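You operate a simulated robot arm through the tools that you are given. There is no shell and no other tool. Be economical: measure what you need, move in short steps, check, and stop when the job is done.

You run a simulated robot arm. Do the job below in one go: nothing can be reset, and whatever is moved stays where it is left.

## Task
Open the suitcase and put the grey scarf on the bag seat.
Fine: free both catches, open the lid fully and leave it open.

It is judged by the outcome, as a careful person would: the job done as asked, and still so three seconds after it is handed in. It fails if anything else is knocked over, pushed out of place, dropped, spilled or broken. Lids that push on must go on centred and level and be pressed home; caps that screw on are set level and turned clockwise until they are tight.

## Robot
A 7-joint arm with a two-finger parallel gripper, fixed in place. Base frame: the origin is at the foot of the arm, x ahead of it, y to its left, z up. Units: mm, degrees, N and s.
With the tool pointing down near the work surface it reaches from about 200 to 660 mm from the base axis. Its first joint turns from -66.0 to 66.0 degrees. Payload 1.57 kg.
The tool frame sits at the grasp point between the pads (the TCP): z along the fingers, y along the line on which they close. The tips reach 30 mm beyond it. Largest opening 110 mm; finger width 24, thickness 12; the body of the gripper, 48 by 112 mm, starts 78 mm behind the TCP.
Orientation is told as [roll, pitch, yaw] about the base's x, y, z axes, in that order, counted from this pose: with the fingers straight down and closing along the base's y, the tool's x points along the base's -x, its y along +y and its z along -z.

## Interface
- The arm moves only by the tool jog_arm. Its argument "deltas" is a list of rows, each a list of 7 numbers: the turn, a rotation vector about the tool's x, y, z in degrees, then the shift along the tool's x, y, z in mm, then the gripper command, from -1 (shut) to 1 (fully open), values between in proportion. In form: [[ax, ay, az, dx, dy, dz, fingers], ...]. A call has 1 to 20 rows; each row is the pose to reach, as a shift and turn from the pose commanded when the call began, along the tool's axes at that moment. Each row takes 0.2 s and may step no farther than 50 mm and 8.6 degrees from the row before; otherwise, or with a gripper value out of range, the whole call is refused. A pose out of reach is approached as far as the arm can. The call stops where the force on the tool passes 40 N (or 10 N more than at its start, if that is more) or the arm is blocked; 0.2 s more then pass. The fingers move at their own pace (about 108 mm/s each) and stop on an object; they squeeze with about 38 N. The grip force told is the motor's: it shows also when the fingers shut on nothing. Time passes only in rows, and 0.2 s behind the last, so rows that repeat a pose let the fingers close. The reply holds the time, the measured pose of the TCP, the force on the tool along the base axes, the opening and the grip force, in the units named above and with some noise, with the torque about the TCP (base axes, N m) and any sound that the robot's microphone picked up.
- Cameras (640 x 400 px; columns grow to the right, rows downward): "scene" is fixed at [158.8, -397.3, 1390.9]; the picture's right is [0.75, -0.67, 0.00], its down [-0.42, -0.47, -0.77] and it looks along [0.52, 0.58, -0.63] (base axes); focal length 214 px, centre (320, 200). "wrist" rides on the gripper at [70, 16, -141] in the tool frame; the picture's right is [-0.23, 0.97, 0.00], its down [-0.85, -0.20, -0.48] and it looks along [-0.47, -0.11, 0.88] (tool axes); focal length 222 px, centre (320, 200). There is no depth. A picture from a camera that has moved, and an enlarged one, comes with that camera's place and axes in the base frame and with its lens. The place of the scene camera against the robot may be out by one fixed shift of up to 12 mm in any direction.
- capture(camera): a new picture of that camera. It takes no simulated time.
- enlarge(camera, box): a new picture of the part [left, top, right, bottom] of that camera's present view, enlarged. It takes no simulated time.
- job_done(): hands the job in; it is judged then, once.

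Work in short steps. Places have to be worked out from the pictures, the camera data and where the tool is seen: move nearer, look again, correct. Check each grasp and each placing, and mend what went wrong. You have 120 turns and 68 pictures in all, those below and enlarged ones among them. Open the gripper and draw the arm clear of the work before you hand the job in, unless the task says otherwise; then end with one line.

The tools are called after ">>>" by a JSON object that holds its "name" and its "arguments". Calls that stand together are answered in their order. jog_arm: Moves the arm, as the interface text tells. Its arguments: {"type":"object","properties":{"deltas":{"type":"array"}},"required":["deltas"]} The other tools are called the same way: capture (camera) takes a picture; enlarge (camera, box) takes an enlarged picture of a part of a camera's view; job_done () hands the job in.

At the start:

```text
t: 0.0
position: [335.7, -4.0, 1238.2]
ee_rot: [0.0, 0.0, 0.1]
force: [0.0, 0.3, -0.7]
wrist_torque: [-0.01, 0.0, -0.06]
opening: 110.0
finger_force: 0.1
```

scene: 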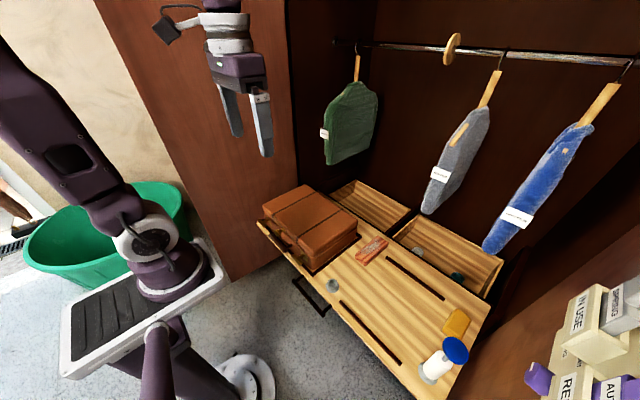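
wrist: 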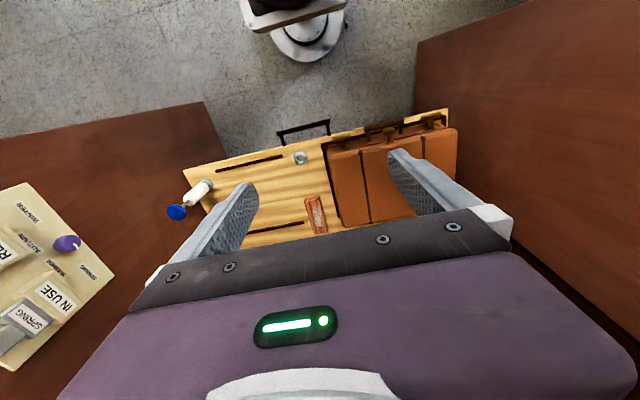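

The first pictures show a suitcase on a slatted board and garments on a rail. I'll enlarge them to identify the catches, the scarf and the bag seat.

>>> {"name": "enlarge", "arguments": {"camera": "scene", "box": [240, 170, 400, 270]}}

>>> {"name": "enlarge", "arguments": {"camera": "scene", "box": [320, 220, 520, 400]}}

>>> {"name": "enlarge", "arguments": {"camera": "scene", "box": [310, 30, 640, 260]}}

>>> {"name": "enlarge", "arguments": {"camera": "wrist", "box": [270, 90, 470, 240]}}

```text
4.00 times, centred on (320, 220) of scene
camera zoom: at [158.8, -397.3, 1390.9], right [0.75, -0.67, 0.0], down [-0.42, -0.47, -0.77], along [0.52, 0.58, -0.63], focal length 858 px, centre (320, 120)
```

zoom: 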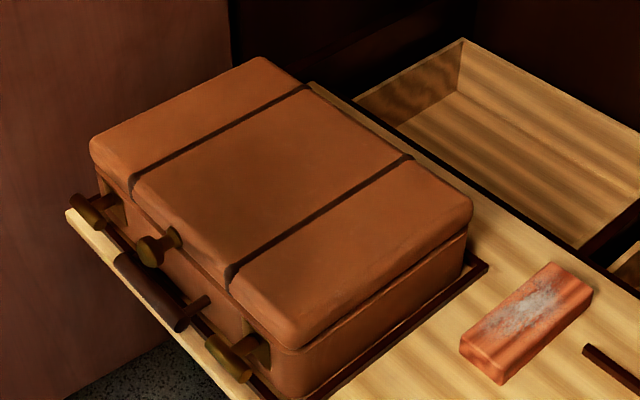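

```text
2.22 times, centred on (420, 310) of scene
camera zoom: at [158.8, -397.3, 1390.9], right [0.75, -0.67, 0.0], down [-0.42, -0.47, -0.77], along [0.52, 0.58, -0.63], focal length 477 px, centre (98, -44)
```

zoom: 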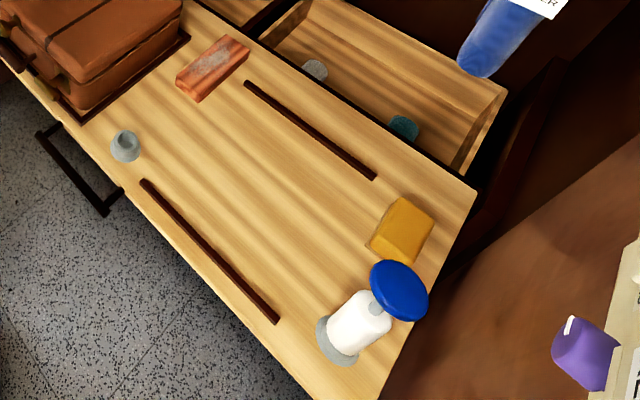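

```text
1.74 times, centred on (475, 145) of scene
camera zoom: at [158.8, -397.3, 1390.9], right [0.75, -0.67, 0.0], down [-0.42, -0.47, -0.77], along [0.52, 0.58, -0.63], focal length 373 px, centre (50, 296)
```

zoom: 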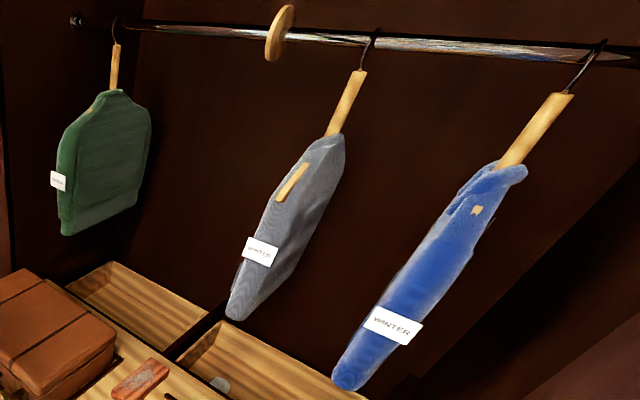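

```text
2.67 times, centred on (370, 165) of wrist
camera zoom: at [265.1, 12.5, 1380.4], right [0.23, 0.97, 0.0], down [0.85, -0.2, 0.48], along [0.47, -0.11, -0.88], focal length 592 px, centre (187, 293)
```

zoom: 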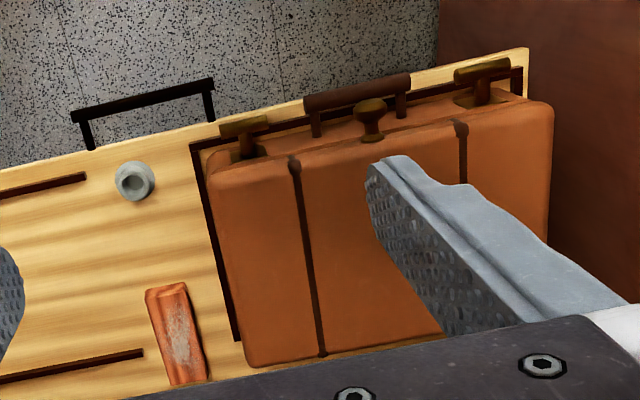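

The centre knob of the lid triangulates to about (446,175,724), and the board is at about z 610. I'm descending in front of the suitcase so the wrist camera can see the catches up close.

>>> {"name": "jog_arm", "arguments": {"deltas": [[0, 0, 0, 4, 19, 42, 0], [0, 0, 0, 8, 38, 84, -1], [0, 0, 0, 12, 57, 126, -1], [0, 0, 0, 16, 76, 168, -1], [0, 0, 0, 20, 95, 210, -1], [0, 0, 0, 25, 114, 250, -1], [0, 0, 0, 30, 130, 290, -1], [0, 0, 0, 35, 145, 330, -1]]}}

>>> {"name": "capture", "arguments": {"camera": "wrist"}}

>>> {"name": "capture", "arguments": {"camera": "scene"}}

```text
t: 1.8
position: [301.2, 139.6, 908.6]
ee_rot: [0.1, -0.1, 0.0]
force: [-1.0, -0.2, 1.4]
wrist_torque: [-0.03, 0.04, 0.01]
opening: 0.2
finger_force: 21.2
```

```text
61 pictures are left
camera wrist: at [231.6, 156.3, 1051.1], right [0.23, 0.97, 0.0], down [0.85, -0.2, 0.48], along [0.47, -0.11, -0.88], focal length 222 px, centre (320, 200)
```

wrist: 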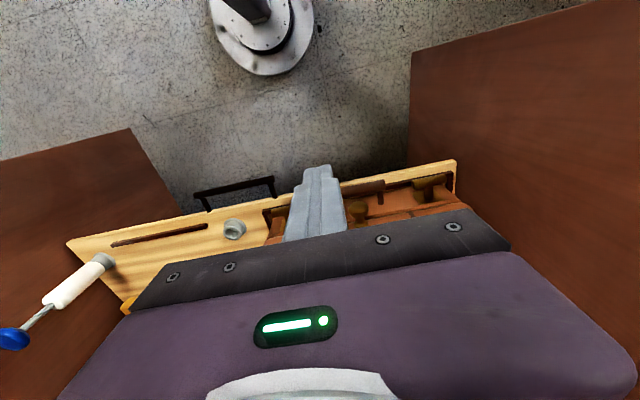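

```text
60 pictures are left
```

scene: 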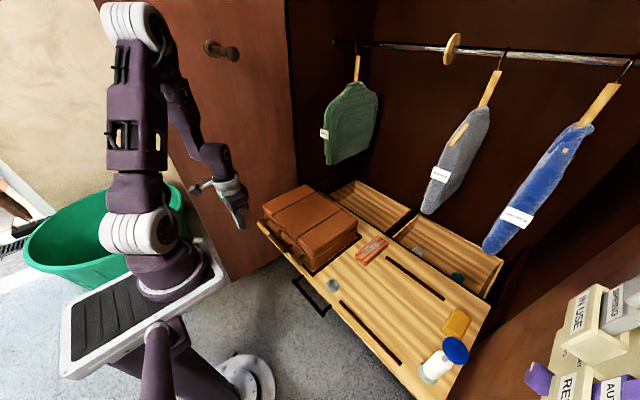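

The suitcase has to appear in the upper half of the wrist view. I'm moving ahead over the suitcase, with the fingertips well above it.

>>> {"name": "jog_arm", "arguments": {"deltas": [[0, 0, 0, -40, 0, 0, -1], [0, 0, 0, -80, 0, 10, -1], [0, 0, 0, -120, 0, 20, -1], [0, 0, 0, -160, 0, 30, -1]]}}

>>> {"name": "capture", "arguments": {"camera": "wrist"}}

>>> {"name": "enlarge", "arguments": {"camera": "wrist", "box": [240, 60, 480, 210]}}

```text
t: 2.8
position: [460.7, 140.5, 877.6]
ee_rot: [0.0, 0.0, 0.0]
force: [-0.5, -0.3, 0.5]
wrist_torque: [0.0, 0.01, -0.01]
opening: 0.3
finger_force: 21.3
```

```text
59 pictures are left
camera wrist: at [390.9, 157.2, 1019.5], right [0.23, 0.97, 0.0], down [0.85, -0.2, 0.48], along [0.47, -0.11, -0.88], focal length 222 px, centre (320, 200)
```

wrist: 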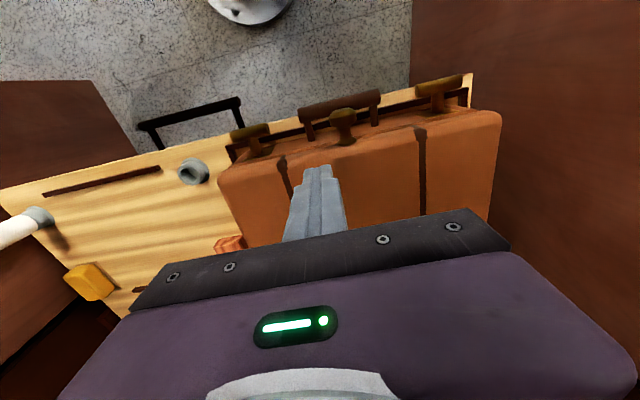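

```text
2.67 times, centred on (360, 135) of wrist
camera zoom: at [390.9, 157.2, 1019.5], right [0.23, 0.97, 0.0], down [0.85, -0.2, 0.48], along [0.47, -0.11, -0.88], focal length 592 px, centre (213, 373)
```

zoom: 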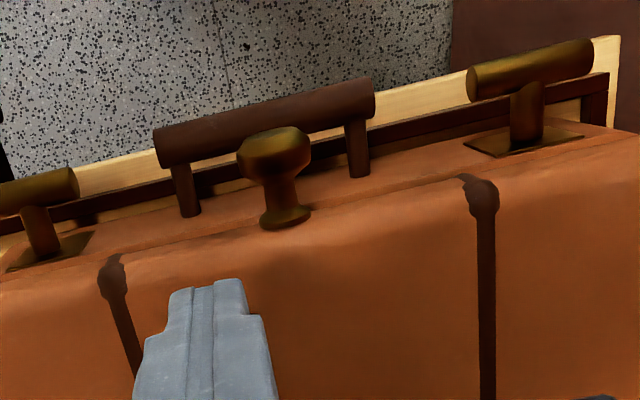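

Triangulating gives the catches (T-bars) at about (440,42,668) and (440,315,670), and the lid knob at (440,176,719). The suitcase is square to the axes. I'm tilting the tool forward from the robot side to see the front face and find out how the catches work.

>>> {"name": "jog_arm", "arguments": {"deltas": [[0, -8, 0, 30, 0, 0, -1], [0, -16, 0, 60, 0, 20, -1], [0, -24, 0, 95, 0, 45, -1], [0, -32, 0, 130, 0, 70, -1], [0, -40, 0, 150, 0, 97, -1], [0, -48, 0, 150, 0, 97, -1]]}}

>>> {"name": "capture", "arguments": {"camera": "wrist"}}

```text
t: 4.2
position: [310.0, 140.1, 781.1]
ee_rot: [-0.1, -48.0, 0.0]
force: [0.1, -0.7, -0.6]
wrist_torque: [0.0, -0.01, 0.01]
opening: 0.1
finger_force: 21.6
```

```text
57 pictures are left
camera wrist: at [158.7, 157.4, 823.7], right [0.15, 0.97, 0.17], down [0.21, -0.2, 0.96], along [0.96, -0.11, -0.24], focal length 222 px, centre (320, 200)
```

wrist: 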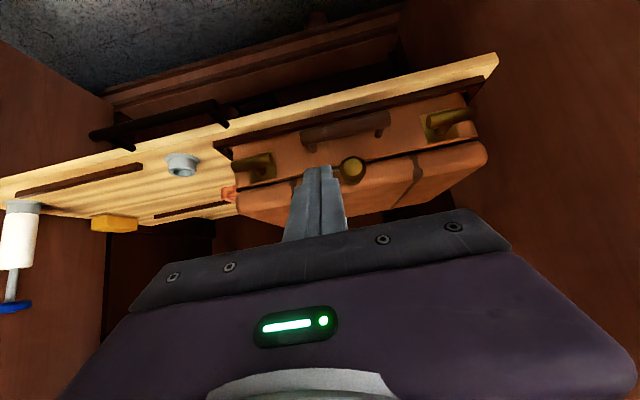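

The front face is visible now, upside-down in this view. I'll enlarge it.

>>> {"name": "enlarge", "arguments": {"camera": "wrist", "box": [210, 70, 500, 230]}}

>>> {"name": "enlarge", "arguments": {"camera": "wrist", "box": [400, 80, 496, 140]}}

```text
2.21 times, centred on (355, 150) of wrist
camera zoom: at [158.7, 157.4, 823.7], right [0.15, 0.97, 0.17], down [0.21, -0.2, 0.96], along [0.96, -0.11, -0.24], focal length 490 px, centre (243, 310)
```

zoom: 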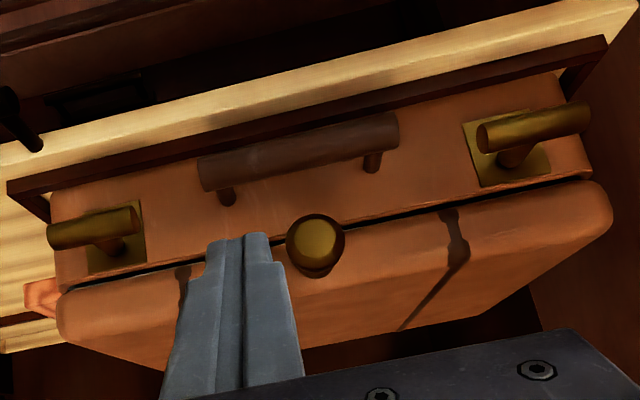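

```text
6.67 times, centred on (448, 110) of wrist
camera zoom: at [158.7, 157.4, 823.7], right [0.15, 0.97, 0.17], down [0.21, -0.2, 0.96], along [0.96, -0.11, -0.24], focal length 1481 px, centre (-533, 800)
```

zoom: 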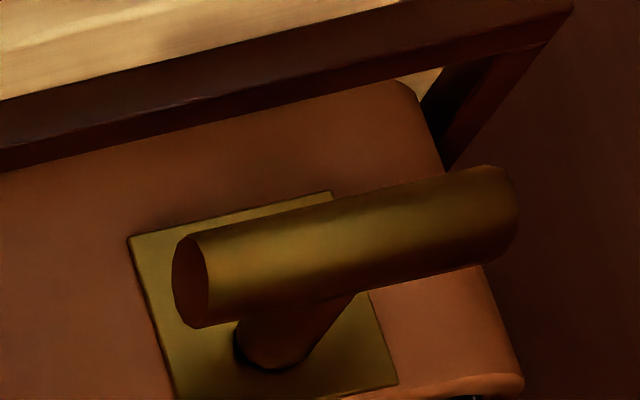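

The catches look like T-handled turn catches: a round post on a square plate, at y≈40 and 313, z≈678, x≈440. I'll hover the closed fingertips over the inner end of the left catch's bar.

>>> {"name": "jog_arm", "arguments": {"deltas": [[0, 8, 0, -11, -19, 30, -1], [0, 16, 0, -22, -38, 62, -1], [0, 24, 0, -33, -57, 93, -1], [0, 24, 0, -44.5, -76, 118, -1]]}}

>>> {"name": "capture", "arguments": {"camera": "wrist"}}

>>> {"name": "enlarge", "arguments": {"camera": "scene", "box": [220, 160, 380, 280]}}

```text
t: 5.2
position: [427.3, 63.2, 735.4]
ee_rot: [-0.1, -23.9, 0.0]
force: [-0.6, -0.3, 0.2]
wrist_torque: [-0.02, 0.0, 0.0]
opening: 0.2
finger_force: 21.2
```

```text
54 pictures are left
camera wrist: at [307.5, 80.0, 836.8], right [0.21, 0.97, 0.09], down [0.59, -0.2, 0.78], along [0.78, -0.11, -0.61], focal length 222 px, centre (320, 200)
```

wrist: 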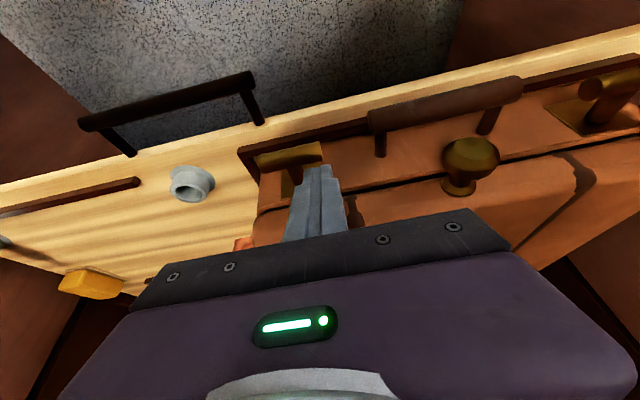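

```text
3.33 times, centred on (300, 220) of scene
camera zoom: at [158.8, -397.3, 1390.9], right [0.75, -0.67, 0.0], down [-0.42, -0.47, -0.77], along [0.52, 0.58, -0.63], focal length 715 px, centre (387, 133)
```

zoom: 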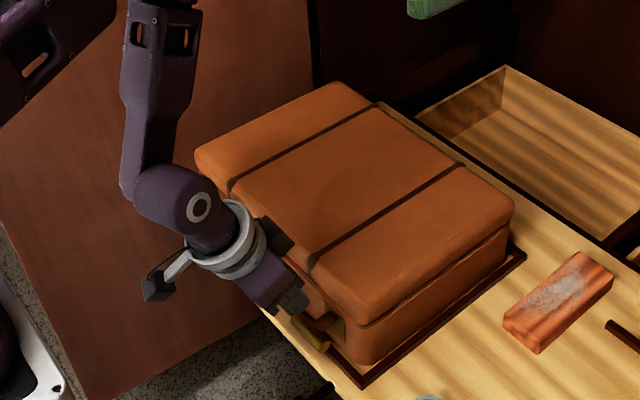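

The bar spans y 8..69 at z≈673 and the tip sits above its inner end. I'm pressing down slowly.

>>> {"name": "jog_arm", "arguments": {"deltas": [[0, 0, 0, 0.4, 0, 10.7, -1], [0, 0, 0, 2.4, 0, 15.3, -1], [0, 0, 0, 4.4, 0, 19.9, -1], [0, 0, 0, 6.5, 0, 24.5, -1], [0, 0, 0, 8.5, 0, 29, -1], [0, 0, 0, 10.5, 0, 33.6, -1], [0, 0, 0, 12.6, 0, 38.2, -1]]}}

>>> {"name": "enlarge", "arguments": {"camera": "wrist", "box": [220, 100, 380, 200]}}

```text
t: 6.8
position: [432.2, 65.3, 695.2]
ee_rot: [-0.1, -23.9, 0.0]
force: [0.0, -0.1, -0.2]
wrist_torque: [0.0, 0.01, -0.02]
opening: 0.0
finger_force: 21.5
```

```text
4.00 times, centred on (300, 150) of wrist
camera zoom: at [310.2, 81.8, 797.5], right [0.21, 0.97, 0.09], down [0.59, -0.2, 0.79], along [0.78, -0.11, -0.61], focal length 888 px, centre (400, 400)
```

zoom: 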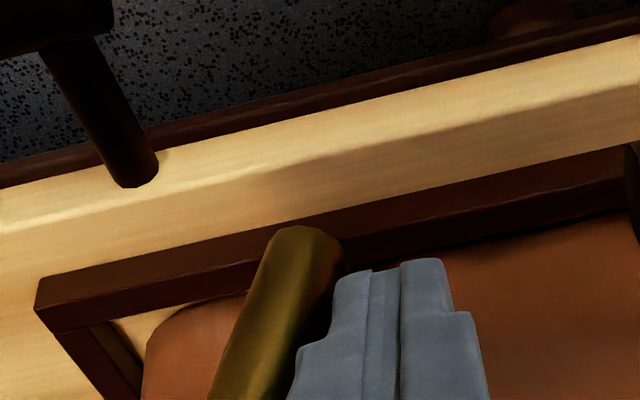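

The bar turned freely with no resistance left. I'll go a bit lower and then push inward (-y) to complete the quarter turn.

>>> {"name": "jog_arm", "arguments": {"deltas": [[0, 0, 0, 2.4, 0, 5.5, -1], [0, 0, 0, 4, 0, 9, -1], [0, 0, 0, 4, -4, 9, -1], [0, 0, 0, 4, -7, 9, -1], [0, 0, 0, 4, -9, 9, -1]]}}

>>> {"name": "enlarge", "arguments": {"camera": "wrist", "box": [220, 100, 380, 200]}}

```text
t: 8.0
position: [431.0, 56.9, 685.5]
ee_rot: [0.0, -24.0, -0.1]
force: [-0.1, 7.6, 2.2]
wrist_torque: [-0.07, -0.02, 0.04]
opening: 0.1
finger_force: 20.8
```

```text
4.00 times, centred on (300, 150) of wrist
camera zoom: at [310.6, 73.5, 787.2], right [0.21, 0.97, 0.09], down [0.59, -0.2, 0.78], along [0.78, -0.11, -0.61], focal length 888 px, centre (400, 400)
```

zoom: 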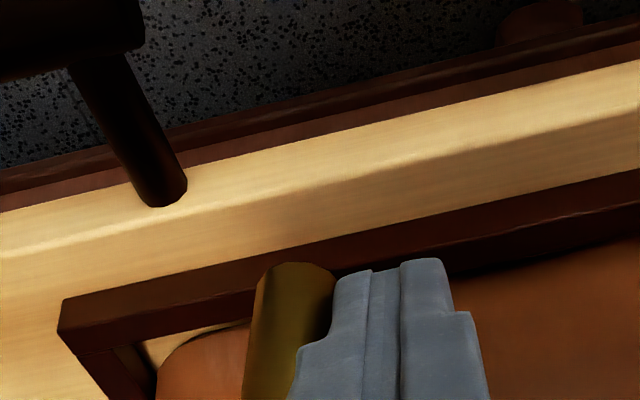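

It looks within a few degrees of vertical, with 7.6 N of contact. I'm nudging a little more to find the stop.

>>> {"name": "jog_arm", "arguments": {"deltas": [[0, 0, 0, 0, -2, 0, -1], [0, 0, 0, 0, -4, 0, -1], [0, 0, 0, 0, -5, 0, -1]]}}

>>> {"name": "enlarge", "arguments": {"camera": "wrist", "box": [220, 100, 380, 200]}}

```text
t: 8.8
position: [431.3, 55.9, 686.6]
ee_rot: [0.6, -24.0, 0.3]
force: [-1.2, 6.6, 1.9]
wrist_torque: [-0.1, -0.05, -0.01]
opening: 0.0
finger_force: 21.5
stopped in row 3: the force on the tool passed its limit at 42 N (the readings are from after the stop); the commanded pose is now the measured one
```

```text
4.00 times, centred on (300, 150) of wrist
camera zoom: at [310.1, 71.2, 787.1], right [0.2, 0.97, 0.1], down [0.59, -0.2, 0.78], along [0.79, -0.1, -0.61], focal length 888 px, centre (400, 400)
```

zoom: 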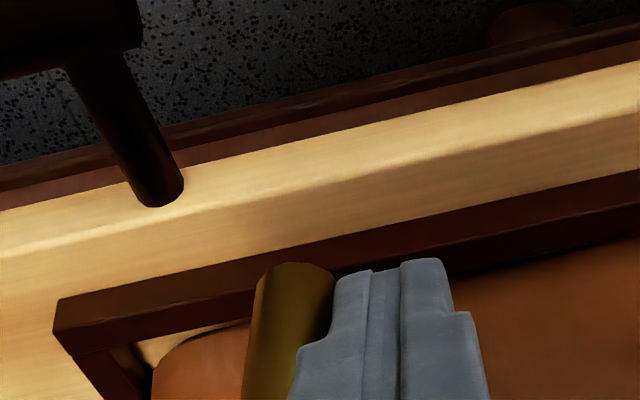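

The catch is at its stop (42 N). I'm backing off and lifting clear to look.

>>> {"name": "jog_arm", "arguments": {"deltas": [[0, 0, 0, 0, 6, 0, -1], [0, 0, 0, -5, 10, -12, -1], [0, 0, 0, -20, 12, -45, -1], [0, 0, 0, -40, 50, -75, -1], [0, 0, 0, -40, 90, -75, -1]]}}

>>> {"name": "capture", "arguments": {"camera": "wrist"}}

```text
refused: row 4 steps farther than a row can; nothing moved
```

```text
49 pictures are left
camera wrist: at [310.1, 71.2, 787.1], right [0.2, 0.97, 0.1], down [0.59, -0.2, 0.78], along [0.79, -0.1, -0.61], focal length 222 px, centre (320, 200)
```

wrist: 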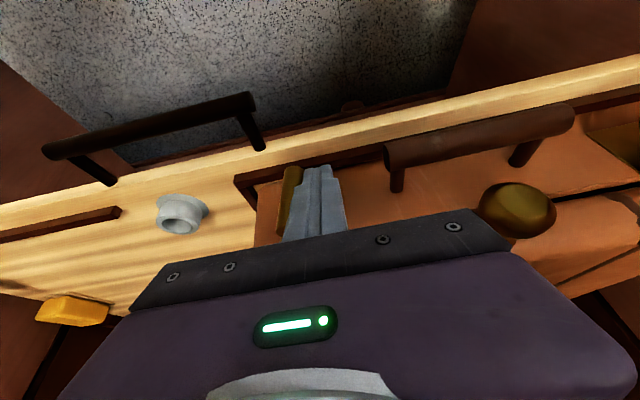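

One row was too long, so I'm repeating the withdrawal in smaller steps.

>>> {"name": "jog_arm", "arguments": {"deltas": [[0, 0, 0, 0, 6, 0, -1], [0, 0, 0, -5, 10, -12, -1], [0, 0, 0, -20, 12, -40, -1], [0, 0, 0, -35, 40, -70, -1], [0, 0, 0, -35, 75, -90, -1], [0, 0, 0, -35, 100, -90, -1]]}}

>>> {"name": "capture", "arguments": {"camera": "wrist"}}

```text
t: 10.2
position: [424.8, 155.6, 781.3]
ee_rot: [0.5, -24.0, 0.2]
force: [-0.9, 0.5, 0.8]
wrist_torque: [0.0, -0.01, 0.01]
opening: 0.0
finger_force: 21.0
```

```text
48 pictures are left
camera wrist: at [304.2, 169.7, 883.0], right [0.2, 0.97, 0.1], down [0.59, -0.2, 0.78], along [0.78, -0.1, -0.61], focal length 222 px, centre (320, 200)
```

wrist: 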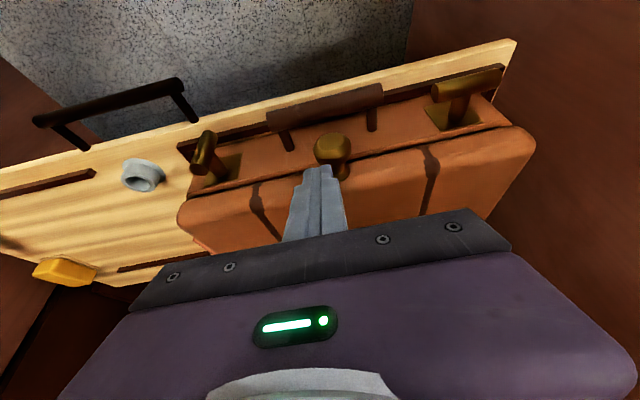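

The left catch is vertical, so it is free. The right bar is centred at y≈314 and the wall is at y≈395, which leaves room. I'm moving over its inner end (y≈289) and pressing down the same way.

>>> {"name": "jog_arm", "arguments": {"deltas": [[0, 0, 0, 0, 45, 0, -1], [0, 0, 0, 0, 90, 0, -1], [0, 0, 0, 0, 134, 0, -1], [0, 0, 0, 6, 134, 16, -1], [0, 0, 0, 13, 134, 36, -1], [0, 0, 0, 18, 134, 46, -1], [0, 0, 0, 20, 134, 51, -1], [0, 0, 0, 22, 134, 56, -1], [0, 0, 0, 24, 134, 61, -1], [0, 0, 0, 26, 134, 66, -1], [0, 0, 0, 28, 134, 70, -1], [0, 0, 0, 30, 134, 75, -1], [0, 0, 0, 32, 134, 80, -1]]}}

>>> {"name": "enlarge", "arguments": {"camera": "wrist", "box": [260, 80, 460, 205]}}

```text
t: 12.3
position: [432.1, 286.9, 720.1]
ee_rot: [0.3, -24.7, -0.1]
force: [-6.4, -7.2, 11.9]
wrist_torque: [-0.13, 0.18, 0.06]
opening: 0.0
finger_force: 20.9
stopped in row 10: the force on the tool passed its limit at 48 N (the readings are from after the stop); the commanded pose is now the measured one
```

```text
3.20 times, centred on (360, 142) of wrist
camera zoom: at [308.8, 303.3, 820.2], right [0.2, 0.97, 0.1], down [0.58, -0.2, 0.79], along [0.79, -0.1, -0.61], focal length 711 px, centre (192, 384)
```

zoom: 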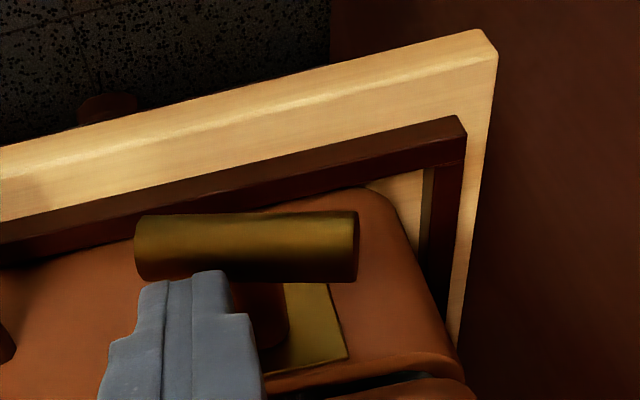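

The inner end down is blocked (48 N), so this catch turns the same way round as the left one, with the +y end going down. I'm lifting and then rolling the tool 20° so the body leans away from the wall while the tips go over the outer end (y≈338).

>>> {"name": "jog_arm", "arguments": {"deltas": [[0, 0, 0, -6, 0, -13.7, -1], [0, 0, 0, -12, 0, -27.4, -1], [-6.4, 0, 2.8, -12, 14, -27.4, -1], [-12.8, 0, 5.7, -12, 28, -27.4, -1], [-18.3, 0, 8.1, -11, 42, -25, -1]]}}

>>> {"name": "enlarge", "arguments": {"camera": "wrist", "box": [200, 60, 460, 220]}}

```text
t: 13.5
position: [431.1, 331.6, 747.4]
ee_rot: [22.5, -22.8, -8.8]
force: [0.1, 0.0, 0.2]
wrist_torque: [0.02, 0.04, -0.02]
opening: 0.1
finger_force: 21.6
```

```text
2.46 times, centred on (330, 140) of wrist
camera zoom: at [308.8, 311.3, 846.6], right [0.2, 0.88, 0.43], down [0.58, -0.46, 0.67], along [0.79, 0.12, -0.6], focal length 547 px, centre (295, 348)
```

zoom: 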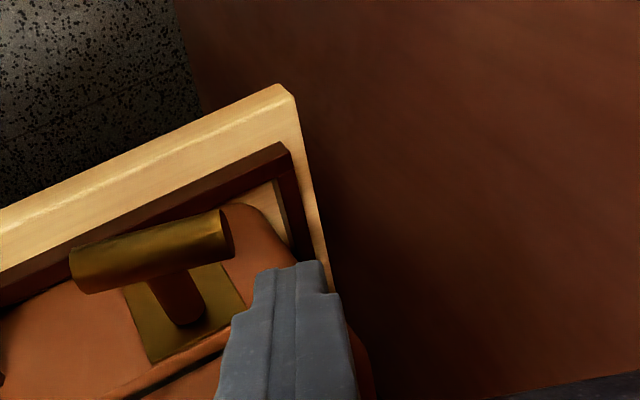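

The bar's centre is more like y≈309 with its outer end at about 335. I'm shifting 10 mm toward -y and pressing down.

>>> {"name": "jog_arm", "arguments": {"deltas": [[0, 0, 0, -1.4, -9.4, -3.1, -1], [0, 0, 0, 2.4, -12.8, 5.5, -1], [0, 0, 0, 6.2, -16.2, 14.1, -1], [0, 0, 0, 8.2, -18, 18.4, -1], [0, 0, 0, 10.1, -19.7, 22.7, -1], [0, 0, 0, 12, -21.4, 27, -1], [0, 0, 0, 13.9, -23.1, 31.3, -1], [0, 0, 0, 15.8, -24.8, 35.6, -1], [0, 0, 0, 17.7, -26.5, 39.9, -1]]}}

>>> {"name": "enlarge", "arguments": {"camera": "wrist", "box": [200, 60, 460, 220]}}

```text
t: 14.6
position: [434.4, 320.2, 724.7]
ee_rot: [22.5, -23.5, -8.9]
force: [-6.6, -9.5, 24.3]
wrist_torque: [-0.29, 0.17, -0.02]
opening: 0.0
finger_force: 21.3
stopped in row 5: the force on the tool passed its limit at 52 N (the readings are from after the stop); the commanded pose is now the measured one
```

```text
2.46 times, centred on (330, 140) of wrist
camera zoom: at [310.9, 300.4, 822.2], right [0.2, 0.88, 0.43], down [0.57, -0.46, 0.68], along [0.79, 0.11, -0.6], focal length 547 px, centre (295, 348)
```

zoom: 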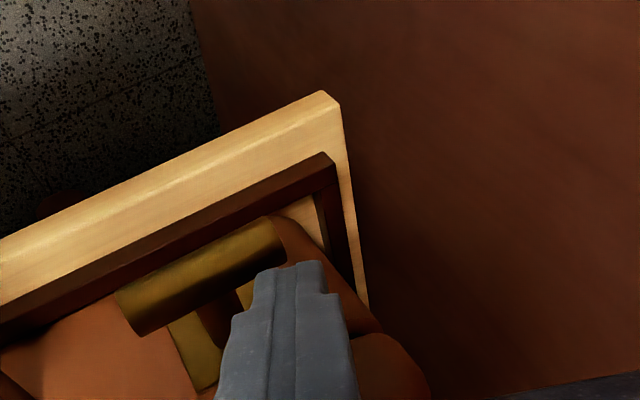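

The views show that the bar did move back from about 17° inner-down to level, so it turns but stiffly. The lever arm there was short. I'll press on in small steps and see whether it progresses.

>>> {"name": "jog_arm", "arguments": {"deltas": [[0, 0, 0, 0.8, -0.7, 1.7, -1], [0, 0, 0, 1.5, -1.4, 3.4, -1], [0, 0, 0, 2.3, -2, 5.1, -1], [0, 0, 0, 3, -2.7, 6.9, -1], [0, 0, 0, 3.8, -3.4, 8.6, -1]]}}

>>> {"name": "enlarge", "arguments": {"camera": "wrist", "box": [200, 60, 460, 220]}}

```text
t: 14.9
position: [433.2, 319.4, 723.6]
ee_rot: [22.5, -23.5, -9.0]
force: [-7.6, -8.9, 22.1]
wrist_torque: [-0.24, 0.21, -0.06]
opening: 0.0
finger_force: 21.5
stopped in row 1: the force on the tool passed its limit at 44 N (the readings are from after the stop); the commanded pose is now the measured one
```

```text
2.46 times, centred on (330, 140) of wrist
camera zoom: at [311.3, 300.6, 821.9], right [0.2, 0.88, 0.43], down [0.57, -0.46, 0.68], along [0.8, 0.11, -0.6], focal length 547 px, centre (295, 348)
```

zoom: 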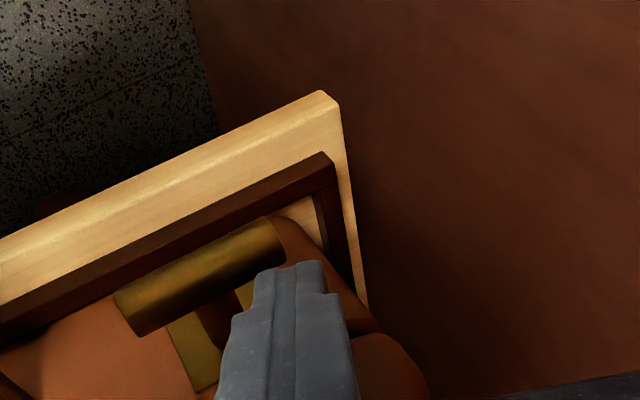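

It is hard-stopped at level, so the right catch mirrors the left one: inner end down. The earlier press there was too near the pivot, since the bar is centred at y≈304. I'm backing off, unrolling, and going over its inner end at y≈280.

>>> {"name": "jog_arm", "arguments": {"deltas": [[0, 0, 0, -9.6, 8.6, -21.5, -1], [6.4, 0, -2.8, -12, -5, -27, -1], [12.8, 0, -5.7, -12, -20, -27, -1], [18.3, 0, -8.1, -9.1, -32.6, -22.8, -1]]}}

>>> {"name": "enlarge", "arguments": {"camera": "wrist", "box": [260, 80, 460, 205]}}

```text
t: 15.9
position: [432.7, 281.6, 734.9]
ee_rot: [0.6, -25.0, -0.2]
force: [0.1, -0.5, 1.5]
wrist_torque: [-0.02, 0.0, -0.03]
opening: 0.1
finger_force: 21.4
```

```text
3.20 times, centred on (360, 142) of wrist
camera zoom: at [310.1, 297.7, 834.6], right [0.2, 0.97, 0.11], down [0.57, -0.21, 0.79], along [0.79, -0.1, -0.6], focal length 711 px, centre (192, 384)
```

zoom: 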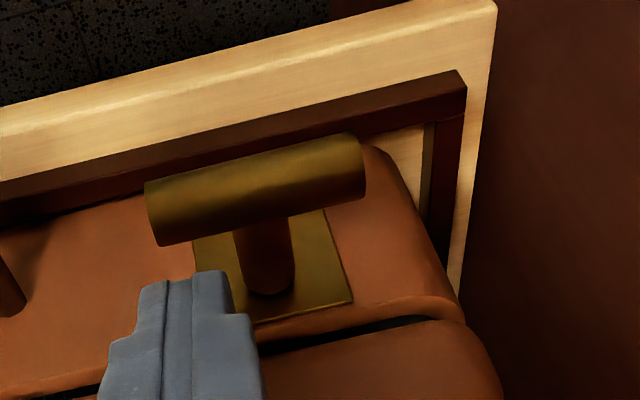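

The tip is now over the inner end (bar from y≈276 to 333). I'm pressing down slowly.

>>> {"name": "jog_arm", "arguments": {"deltas": [[0, 0, 0, 2, 0, 4.6, -1], [0, 0, 0, 4, -1, 9.1, -1], [0, 0, 0, 5.3, -2, 11.9, -1], [0, 0, 0, 6.5, -2, 14.6, -1], [0, 0, 0, 7.7, -2, 17.3, -1], [0, 0, 0, 8.9, -2, 20, -1], [0, 0, 0, 10.2, -2, 22.8, -1], [0, 0, 0, 11.4, -2, 25.5, -1], [0, 0, 0, 12.6, -2, 28.3, -1], [0, 0, 0, 13.8, -2, 31, -1], [0, 0, 0, 15, -2, 33.8, -1], [0, 0, 0, 16.3, -2, 36.5, -1], [0, 0, 0, 17.5, -2, 39.3, -1]]}}

>>> {"name": "enlarge", "arguments": {"camera": "wrist", "box": [260, 80, 460, 205]}}

```text
t: 18.8
position: [435.1, 279.6, 691.2]
ee_rot: [0.6, -25.2, -0.2]
force: [0.1, -0.2, -0.2]
wrist_torque: [0.02, -0.03, -0.02]
opening: 0.0
finger_force: 21.3
```

```text
3.20 times, centred on (360, 142) of wrist
camera zoom: at [311.7, 295.7, 791.1], right [0.21, 0.97, 0.11], down [0.57, -0.21, 0.79], along [0.79, -0.1, -0.6], focal length 711 px, centre (192, 384)
```

zoom: 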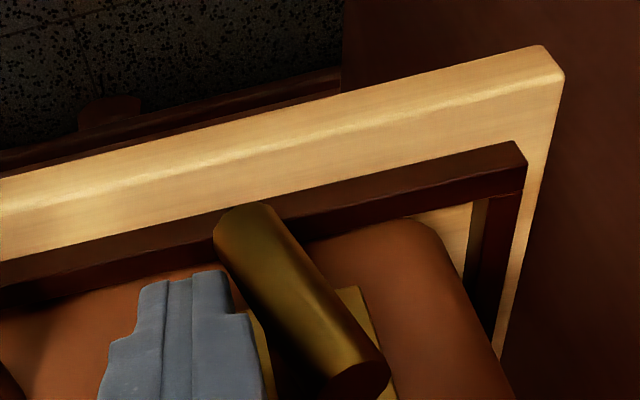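

It's turning. I'll go lower and push +y to its stop.

>>> {"name": "jog_arm", "arguments": {"deltas": [[0, 0, 0, 2, 0, 4.6, -1], [0, 0, 0, 4, 0, 9, -1], [0, 0, 0, 4, 3, 9, -1], [0, 0, 0, 4, 5, 9, -1], [0, 0, 0, 4, 7, 9, -1], [0, 0, 0, 4, 9, 9, -1], [0, 0, 0, 4, 11, 9, -1]]}}

>>> {"name": "enlarge", "arguments": {"camera": "wrist", "box": [260, 80, 460, 205]}}

```text
t: 20.4
position: [433.7, 290.2, 680.4]
ee_rot: [0.6, -25.1, -0.2]
force: [0.2, -5.8, -0.5]
wrist_torque: [0.05, 0.02, -0.01]
opening: 0.0
finger_force: 21.0
```

```text
3.20 times, centred on (360, 142) of wrist
camera zoom: at [310.9, 305.9, 781.1], right [0.21, 0.97, 0.11], down [0.57, -0.21, 0.79], along [0.79, -0.1, -0.6], focal length 711 px, centre (192, 384)
```

zoom: 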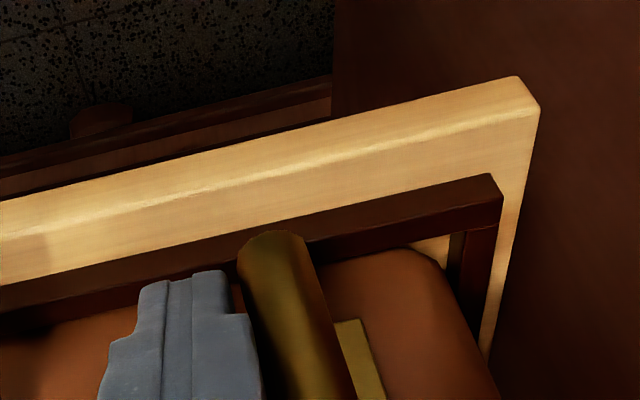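

Still a little short of vertical, so I'm continuing to the stop.

>>> {"name": "jog_arm", "arguments": {"deltas": [[0, 0, 0, 0, 2, 0, -1], [0, 0, 0, 0, 4, 0, -1], [0, 0, 0, 0, 6, 0, -1], [0, 0, 0, 0, 8, 0, -1], [0, 0, 0, 0, 10, 0, -1]]}}

>>> {"name": "enlarge", "arguments": {"camera": "wrist", "box": [260, 80, 460, 205]}}

```text
t: 21.3
position: [434.7, 291.2, 682.2]
ee_rot: [0.1, -25.3, -0.3]
force: [-1.2, -8.1, 0.1]
wrist_torque: [0.02, -0.01, -0.02]
opening: 0.0
finger_force: 21.5
stopped in row 4: the force on the tool passed its limit at 42 N (the readings are from after the stop); the commanded pose is now the measured one
```

```text
3.20 times, centred on (360, 142) of wrist
camera zoom: at [312.3, 309.6, 780.2], right [0.21, 0.97, 0.1], down [0.57, -0.2, 0.8], along [0.8, -0.11, -0.6], focal length 711 px, centre (192, 384)
```

zoom: 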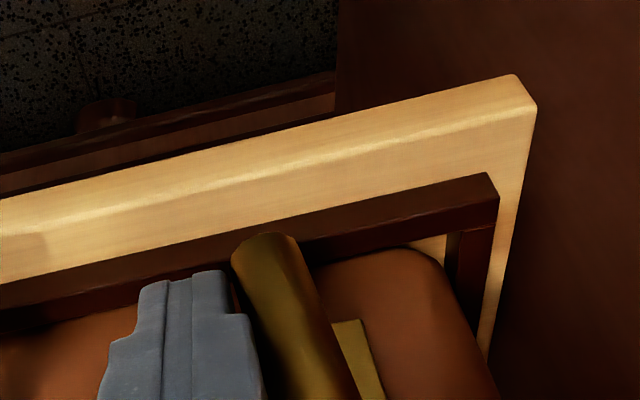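

Both catches are at their stops and free. Next is the lid: I'm withdrawing, then lining up in front of the lid knob with the tool nearly horizontal (pitch -73) and the fingers open.

>>> {"name": "jog_arm", "arguments": {"deltas": [[0, 0, 0, 0, -7, 0, -1], [0, 0, 0, -12, -10, -27, -1], [0, 0, 0, -25, -10, -54, -1], [0, -8, 0, 0, -30, -70, -1], [0, -16, 0, 30, -60, -80, -1], [0, -24, 0, 50, -85, -90, -1], [0, -32, 0, 65, -115, -97, -0.5], [0, -40, 0, 65, -115, -97, 0], [0, -48, 0, 65, -115, -97, 0]]}}

>>> {"name": "capture", "arguments": {"camera": "wrist"}}

>>> {"name": "capture", "arguments": {"camera": "scene"}}

```text
t: 23.3
position: [334.9, 177.9, 741.9]
ee_rot: [0.6, -73.5, -0.8]
force: [0.4, -0.6, 0.2]
wrist_torque: [0.02, 0.02, 0.02]
opening: 55.1
finger_force: 0.1
```

```text
39 pictures are left
camera wrist: at [180.1, 195.6, 716.1], right [0.07, 0.97, 0.22], down [-0.21, -0.2, 0.96], along [0.97, -0.11, 0.19], focal length 222 px, centre (320, 200)
```

wrist: 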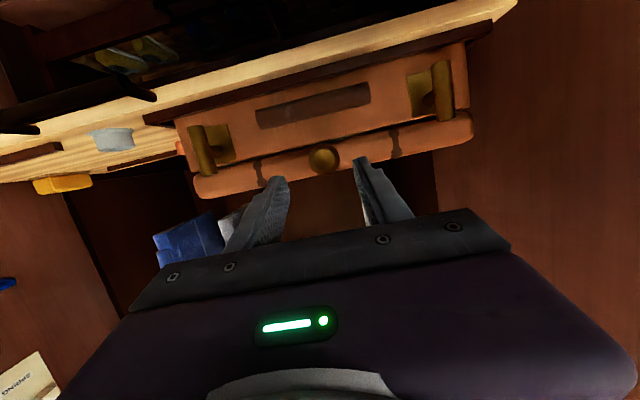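

```text
38 pictures are left
```

scene: 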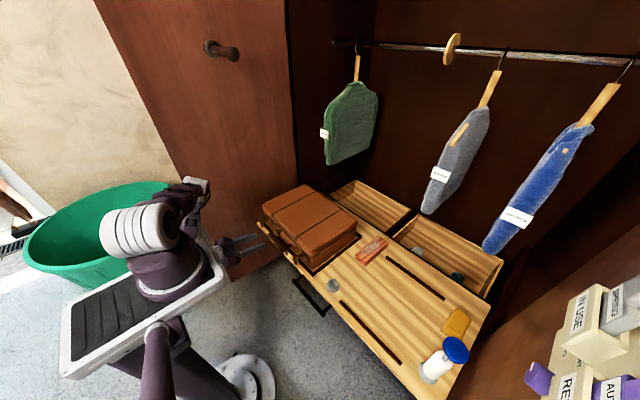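

Both catches stand vertical. The knob is at about (438,177,721). I'm moving in around it and closing.

>>> {"name": "jog_arm", "arguments": {"deltas": [[0, 0, 0, -8.9, -1, 40, 0], [0, 0, 0, -8.9, -1, 70, 0], [0, 0, 0, -8.9, -1, 93, 0], [0, 0, 0, -8.9, -1, 93, -1], [0, 0, 0, -8.9, -1, 93, -1], [0, 0, 0, -8.9, -1, 93, -1]]}}

>>> {"name": "enlarge", "arguments": {"camera": "wrist", "box": [220, 60, 460, 210]}}

```text
t: 24.7
position: [428.8, 178.8, 723.0]
ee_rot: [0.7, -73.3, -0.9]
force: [1.1, 8.8, 3.0]
wrist_torque: [0.27, 0.08, 0.61]
opening: 35.7
finger_force: 38.0
```

```text
2.67 times, centred on (340, 135) of wrist
camera zoom: at [272.8, 195.6, 698.2], right [0.07, 0.97, 0.22], down [-0.21, -0.2, 0.96], along [0.97, -0.11, 0.19], focal length 592 px, centre (267, 373)
```

zoom: 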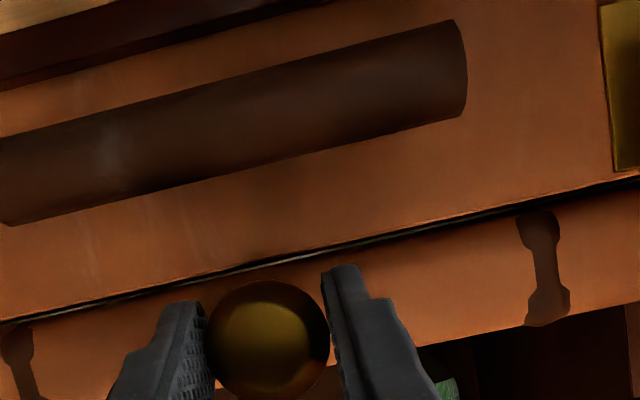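

The knob is gripped (about 36 mm). I'll lift it on an arc about the estimated hinge at (710,697), starting with 18°.

>>> {"name": "jog_arm", "arguments": {"deltas": [[0, 1.8, 0, -14.4, 1, -2.5, -1], [0, 3.6, 0, -28.8, 1, -4.2, -1], [0, 5.4, 0, -43.3, 1, -5.2, -1], [0, 7.2, 0, -57.9, 1, -5.6, -1], [0, 9, 0, -72.5, 1, -5.0, -1], [0, 10.8, 0, -87.1, 1, -3.8, -1]]}}

>>> {"name": "enlarge", "arguments": {"camera": "scene", "box": [200, 140, 400, 280]}}

```text
t: 26.1
position: [448.6, 177.4, 808.0]
ee_rot: [0.3, -62.4, -0.6]
force: [-5.2, -2.4, -0.5]
wrist_torque: [-0.02, 0.86, -0.31]
opening: 35.3
finger_force: 38.5
```

```text
2.86 times, centred on (300, 210) of scene
camera zoom: at [158.8, -397.4, 1390.9], right [0.75, -0.67, 0.0], down [-0.42, -0.47, -0.77], along [0.52, 0.58, -0.63], focal length 613 px, centre (377, 171)
```

zoom: 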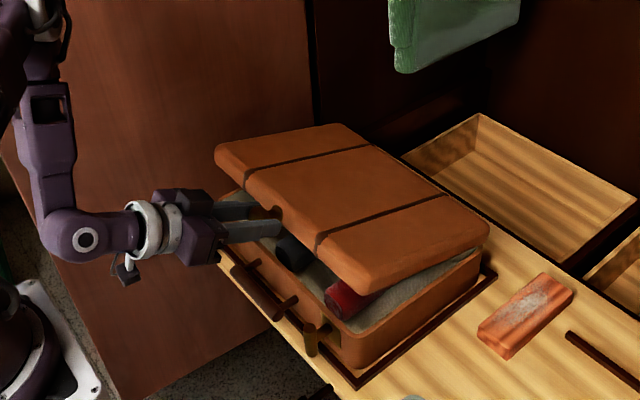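

The lid is rising and the forces are small, so the arc fits. Rolled items show inside. I'm continuing to about 50°.

>>> {"name": "jog_arm", "arguments": {"deltas": [[0, 2.4, 0, -19.4, 0, -0.8, -1], [0, 4.8, 0, -38.8, 0, -0.2, -1], [0, 7.2, 0, -58.2, 0, 1.6, -1], [0, 9.6, 0, -77.3, 0, 4.8, -1], [0, 12, 0, -96.2, 0, 9.3, -1], [0, 14.4, 0, -114.8, 0, 15, -1], [0, 16.8, 0, -132.9, 0, 22.1, -1], [0, 19.2, 0, -150.4, 0, 30.4, -1]]}}

>>> {"name": "enlarge", "arguments": {"camera": "scene", "box": [200, 100, 420, 280]}}

```text
t: 27.9
position: [544.1, 175.7, 928.0]
ee_rot: [0.1, -43.2, -0.4]
force: [-5.7, 2.0, 0.7]
wrist_torque: [0.1, 0.96, -0.12]
opening: 35.5
finger_force: 38.0
```

```text
2.22 times, centred on (310, 190) of scene
camera zoom: at [158.7, -397.3, 1390.9], right [0.75, -0.67, 0.0], down [-0.42, -0.47, -0.77], along [0.52, 0.58, -0.63], focal length 477 px, centre (342, 222)
```

zoom: 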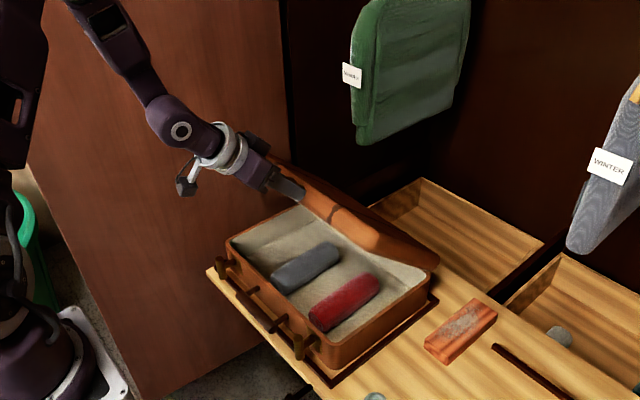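

A grey and a red roll are visible inside. I'm continuing the arc to about 80° with the force limit as a guard.

>>> {"name": "jog_arm", "arguments": {"deltas": [[0, 1.6, 0, -19, 0, 3.4, -1], [0, 3.2, 0, -37.8, 0, 8.2, -1], [0, 4.8, 0, -56.1, 0, 14.3, -1], [0, 6.4, 0, -74.1, 0, 21.4, -1], [0, 8, 0, -91.4, 0, 29.9, -1], [0, 9.6, 0, -108.1, 0, 39.5, -1], [0, 11.2, 0, -124.1, 0, 50.3, -1], [0, 12.8, 0, -139.3, 0, 62.1, -1]]}}

>>> {"name": "capture", "arguments": {"camera": "scene"}}

>>> {"name": "capture", "arguments": {"camera": "wrist"}}

```text
t: 29.7
position: [689.6, 177.1, 977.9]
ee_rot: [0.1, -30.6, -0.4]
force: [1.2, -3.9, 7.7]
wrist_torque: [-0.09, -1.21, -0.03]
opening: 35.6
finger_force: 37.8
```

```text
34 pictures are left
```

scene: 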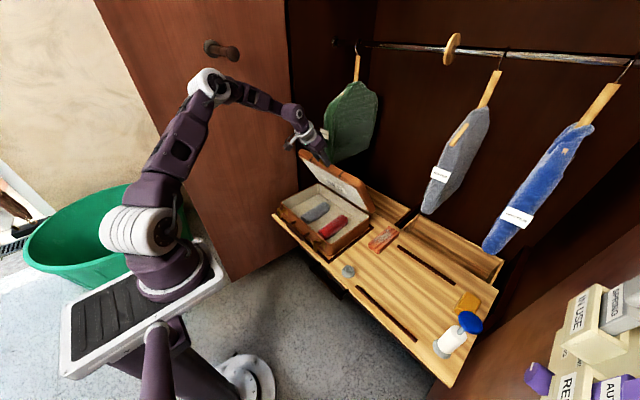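

```text
33 pictures are left
camera wrist: at [558.0, 193.5, 1064.8], right [0.2, 0.97, 0.12], down [0.49, -0.2, 0.85], along [0.85, -0.11, -0.52], focal length 222 px, centre (320, 200)
```

wrist: 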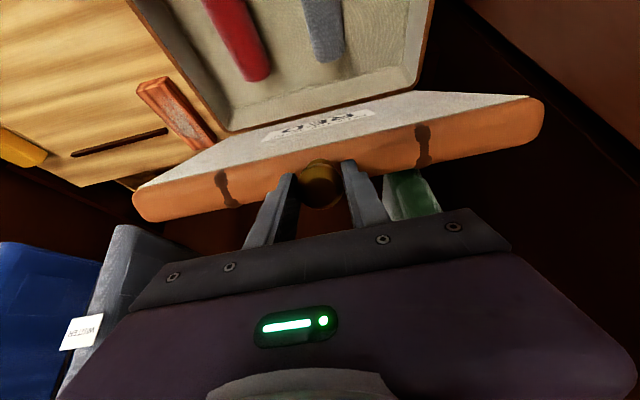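

The board in the scene picture has shifted: it seems to be a sliding shelf and was pushed inward with the lid. I'll measure that with the same enlargement as at the start.

>>> {"name": "enlarge", "arguments": {"camera": "scene", "box": [240, 170, 400, 270]}}

>>> {"name": "enlarge", "arguments": {"camera": "scene", "box": [320, 220, 520, 400]}}

```text
4.00 times, centred on (320, 220) of scene
camera zoom: at [158.6, -397.5, 1390.9], right [0.75, -0.67, 0.0], down [-0.42, -0.47, -0.77], along [0.52, 0.58, -0.63], focal length 858 px, centre (320, 120)
```

zoom: 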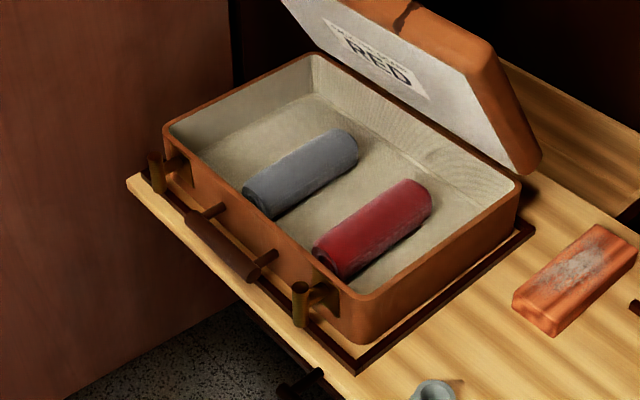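

```text
2.22 times, centred on (420, 310) of scene
camera zoom: at [158.6, -397.5, 1390.9], right [0.75, -0.67, 0.0], down [-0.42, -0.47, -0.77], along [0.52, 0.58, -0.63], focal length 477 px, centre (98, -44)
```

zoom: 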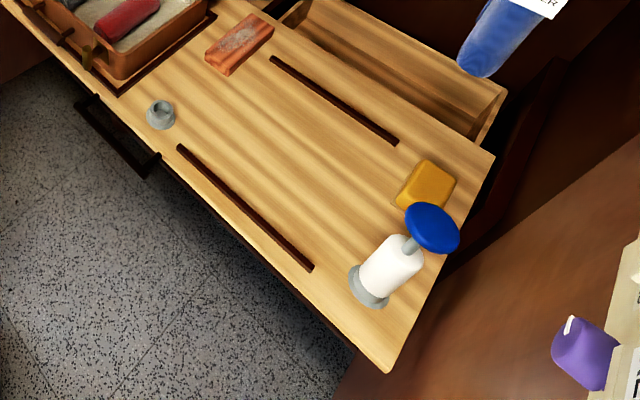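

The shelf slid +84 mm because the real hinge is farther back, at about x=739 originally. With the lid held at fixed height its angle is locked, so pulling the knob straight back -84 mm should draw the shelf back to its place.

>>> {"name": "jog_arm", "arguments": {"deltas": [[0, 0, 0, 9, 0, -5.3, -1], [0, 0, 0, 18, 0, -10.7, -1], [0, 0, 0, 27, 0, -16, -1], [0, 0, 0, 36, 0, -21.4, -1], [0, 0, 0, 45, 0, -26.7, -1], [0, 0, 0, 54, 0, -32.1, -1], [0, 0, 0, 63, 0, -37.4, -1], [0, 0, 0, 70, 0, -41.5, -1]]}}

>>> {"name": "enlarge", "arguments": {"camera": "scene", "box": [240, 170, 400, 270]}}

```text
t: 31.5
position: [607.4, 176.2, 978.6]
ee_rot: [0.2, -30.4, -0.4]
force: [-4.9, 3.9, 0.2]
wrist_torque: [-0.01, 1.23, -0.02]
opening: 35.8
finger_force: 38.2
```

```text
4.00 times, centred on (320, 220) of scene
camera zoom: at [158.7, -397.3, 1390.9], right [0.75, -0.67, 0.0], down [-0.42, -0.47, -0.77], along [0.52, 0.58, -0.63], focal length 858 px, centre (320, 120)
```

zoom: 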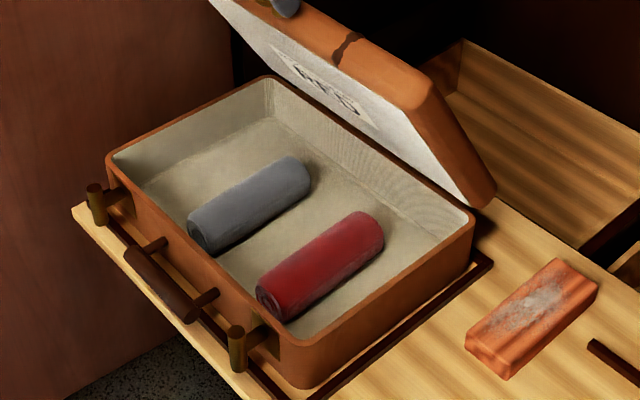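

The shelf is back to within about 6 mm. I'm continuing the opening about the corrected hinge (746,697; radius 305) up to about 80°, trimming slightly toward the robot to take up the remaining offset.

>>> {"name": "jog_arm", "arguments": {"deltas": [[0, 0, 0, -20.3, 0, 1.8, -1], [0, 0, 0, -40.4, 0, 5.2, -1], [0, 0, 0, -60.1, 0, 10, -1], [0, 0, 0, -79.4, 0, 16.2, -1], [0, 0, 0, -98.2, 0, 23.9, -1]]}}

>>> {"name": "enlarge", "arguments": {"camera": "scene", "box": [240, 120, 480, 270]}}

```text
t: 32.7
position: [705.2, 175.5, 1006.1]
ee_rot: [0.1, -30.3, -0.2]
force: [1.1, -4.1, -0.6]
wrist_torque: [-0.11, 0.36, 0.34]
opening: 35.7
finger_force: 37.5
```

```text
2.67 times, centred on (360, 195) of scene
camera zoom: at [159.1, -397.4, 1390.8], right [0.75, -0.67, 0.0], down [-0.42, -0.47, -0.77], along [0.52, 0.58, -0.63], focal length 572 px, centre (213, 213)
```

zoom: 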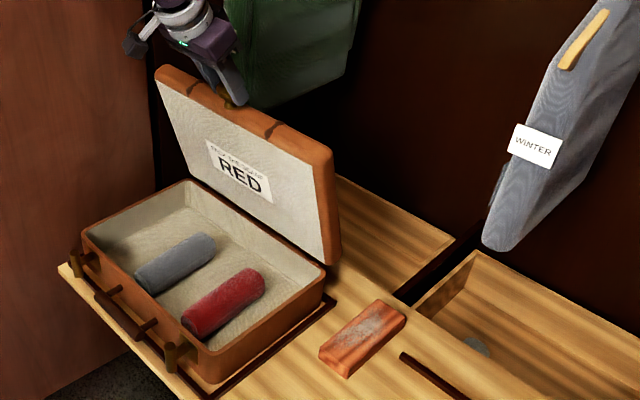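

The lid is near 80°, but the shelf crept in about 25 mm again, since the geometry is ill-conditioned there. I'm lowering to about 66°, pulling the shelf back out, and then redoing the top part with a slight outward tension. I'll also read the note on the lid.

>>> {"name": "enlarge", "arguments": {"camera": "scene", "box": [300, 160, 364, 200]}}

>>> {"name": "jog_arm", "arguments": {"deltas": [[0, 0, 0, 19.2, 0, -5.1, -1], [0, 0, 0, 34.7, 0, -8.9, -1], [0, 0, 0, 50.5, 0, -11.9, -1], [0, 0, 0, 66.4, 0, -14.2, -1], [0, 0, 0, 75.5, 0, -19.5, -1], [0, 0, 0, 84.9, 0, -25, -1], [0, 0, 0, 94, 0, -30.3, -1]]}}

>>> {"name": "enlarge", "arguments": {"camera": "scene", "box": [240, 170, 400, 270]}}

```text
10.00 times, centred on (332, 180) of scene
camera zoom: at [159.1, -397.4, 1390.8], right [0.75, -0.67, 0.0], down [-0.42, -0.47, -0.77], along [0.52, 0.58, -0.63], focal length 2145 px, centre (200, 400)
```

zoom: 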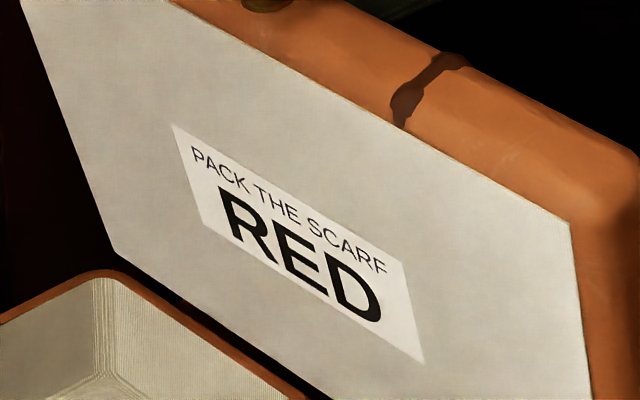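

```text
t: 34.3
position: [605.9, 177.3, 984.5]
ee_rot: [0.1, -30.4, -0.1]
force: [2.0, 0.5, -8.4]
wrist_torque: [-0.32, 0.65, 0.49]
opening: 35.4
finger_force: 37.9
```

```text
4.00 times, centred on (320, 220) of scene
camera zoom: at [159.1, -397.3, 1390.9], right [0.75, -0.67, 0.0], down [-0.42, -0.47, -0.77], along [0.52, 0.58, -0.63], focal length 858 px, centre (320, 120)
```

zoom: 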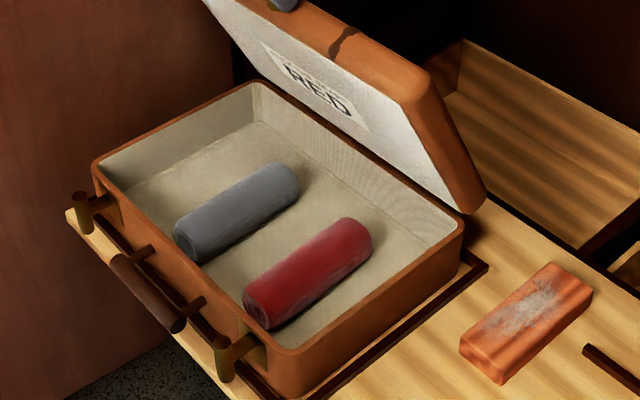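

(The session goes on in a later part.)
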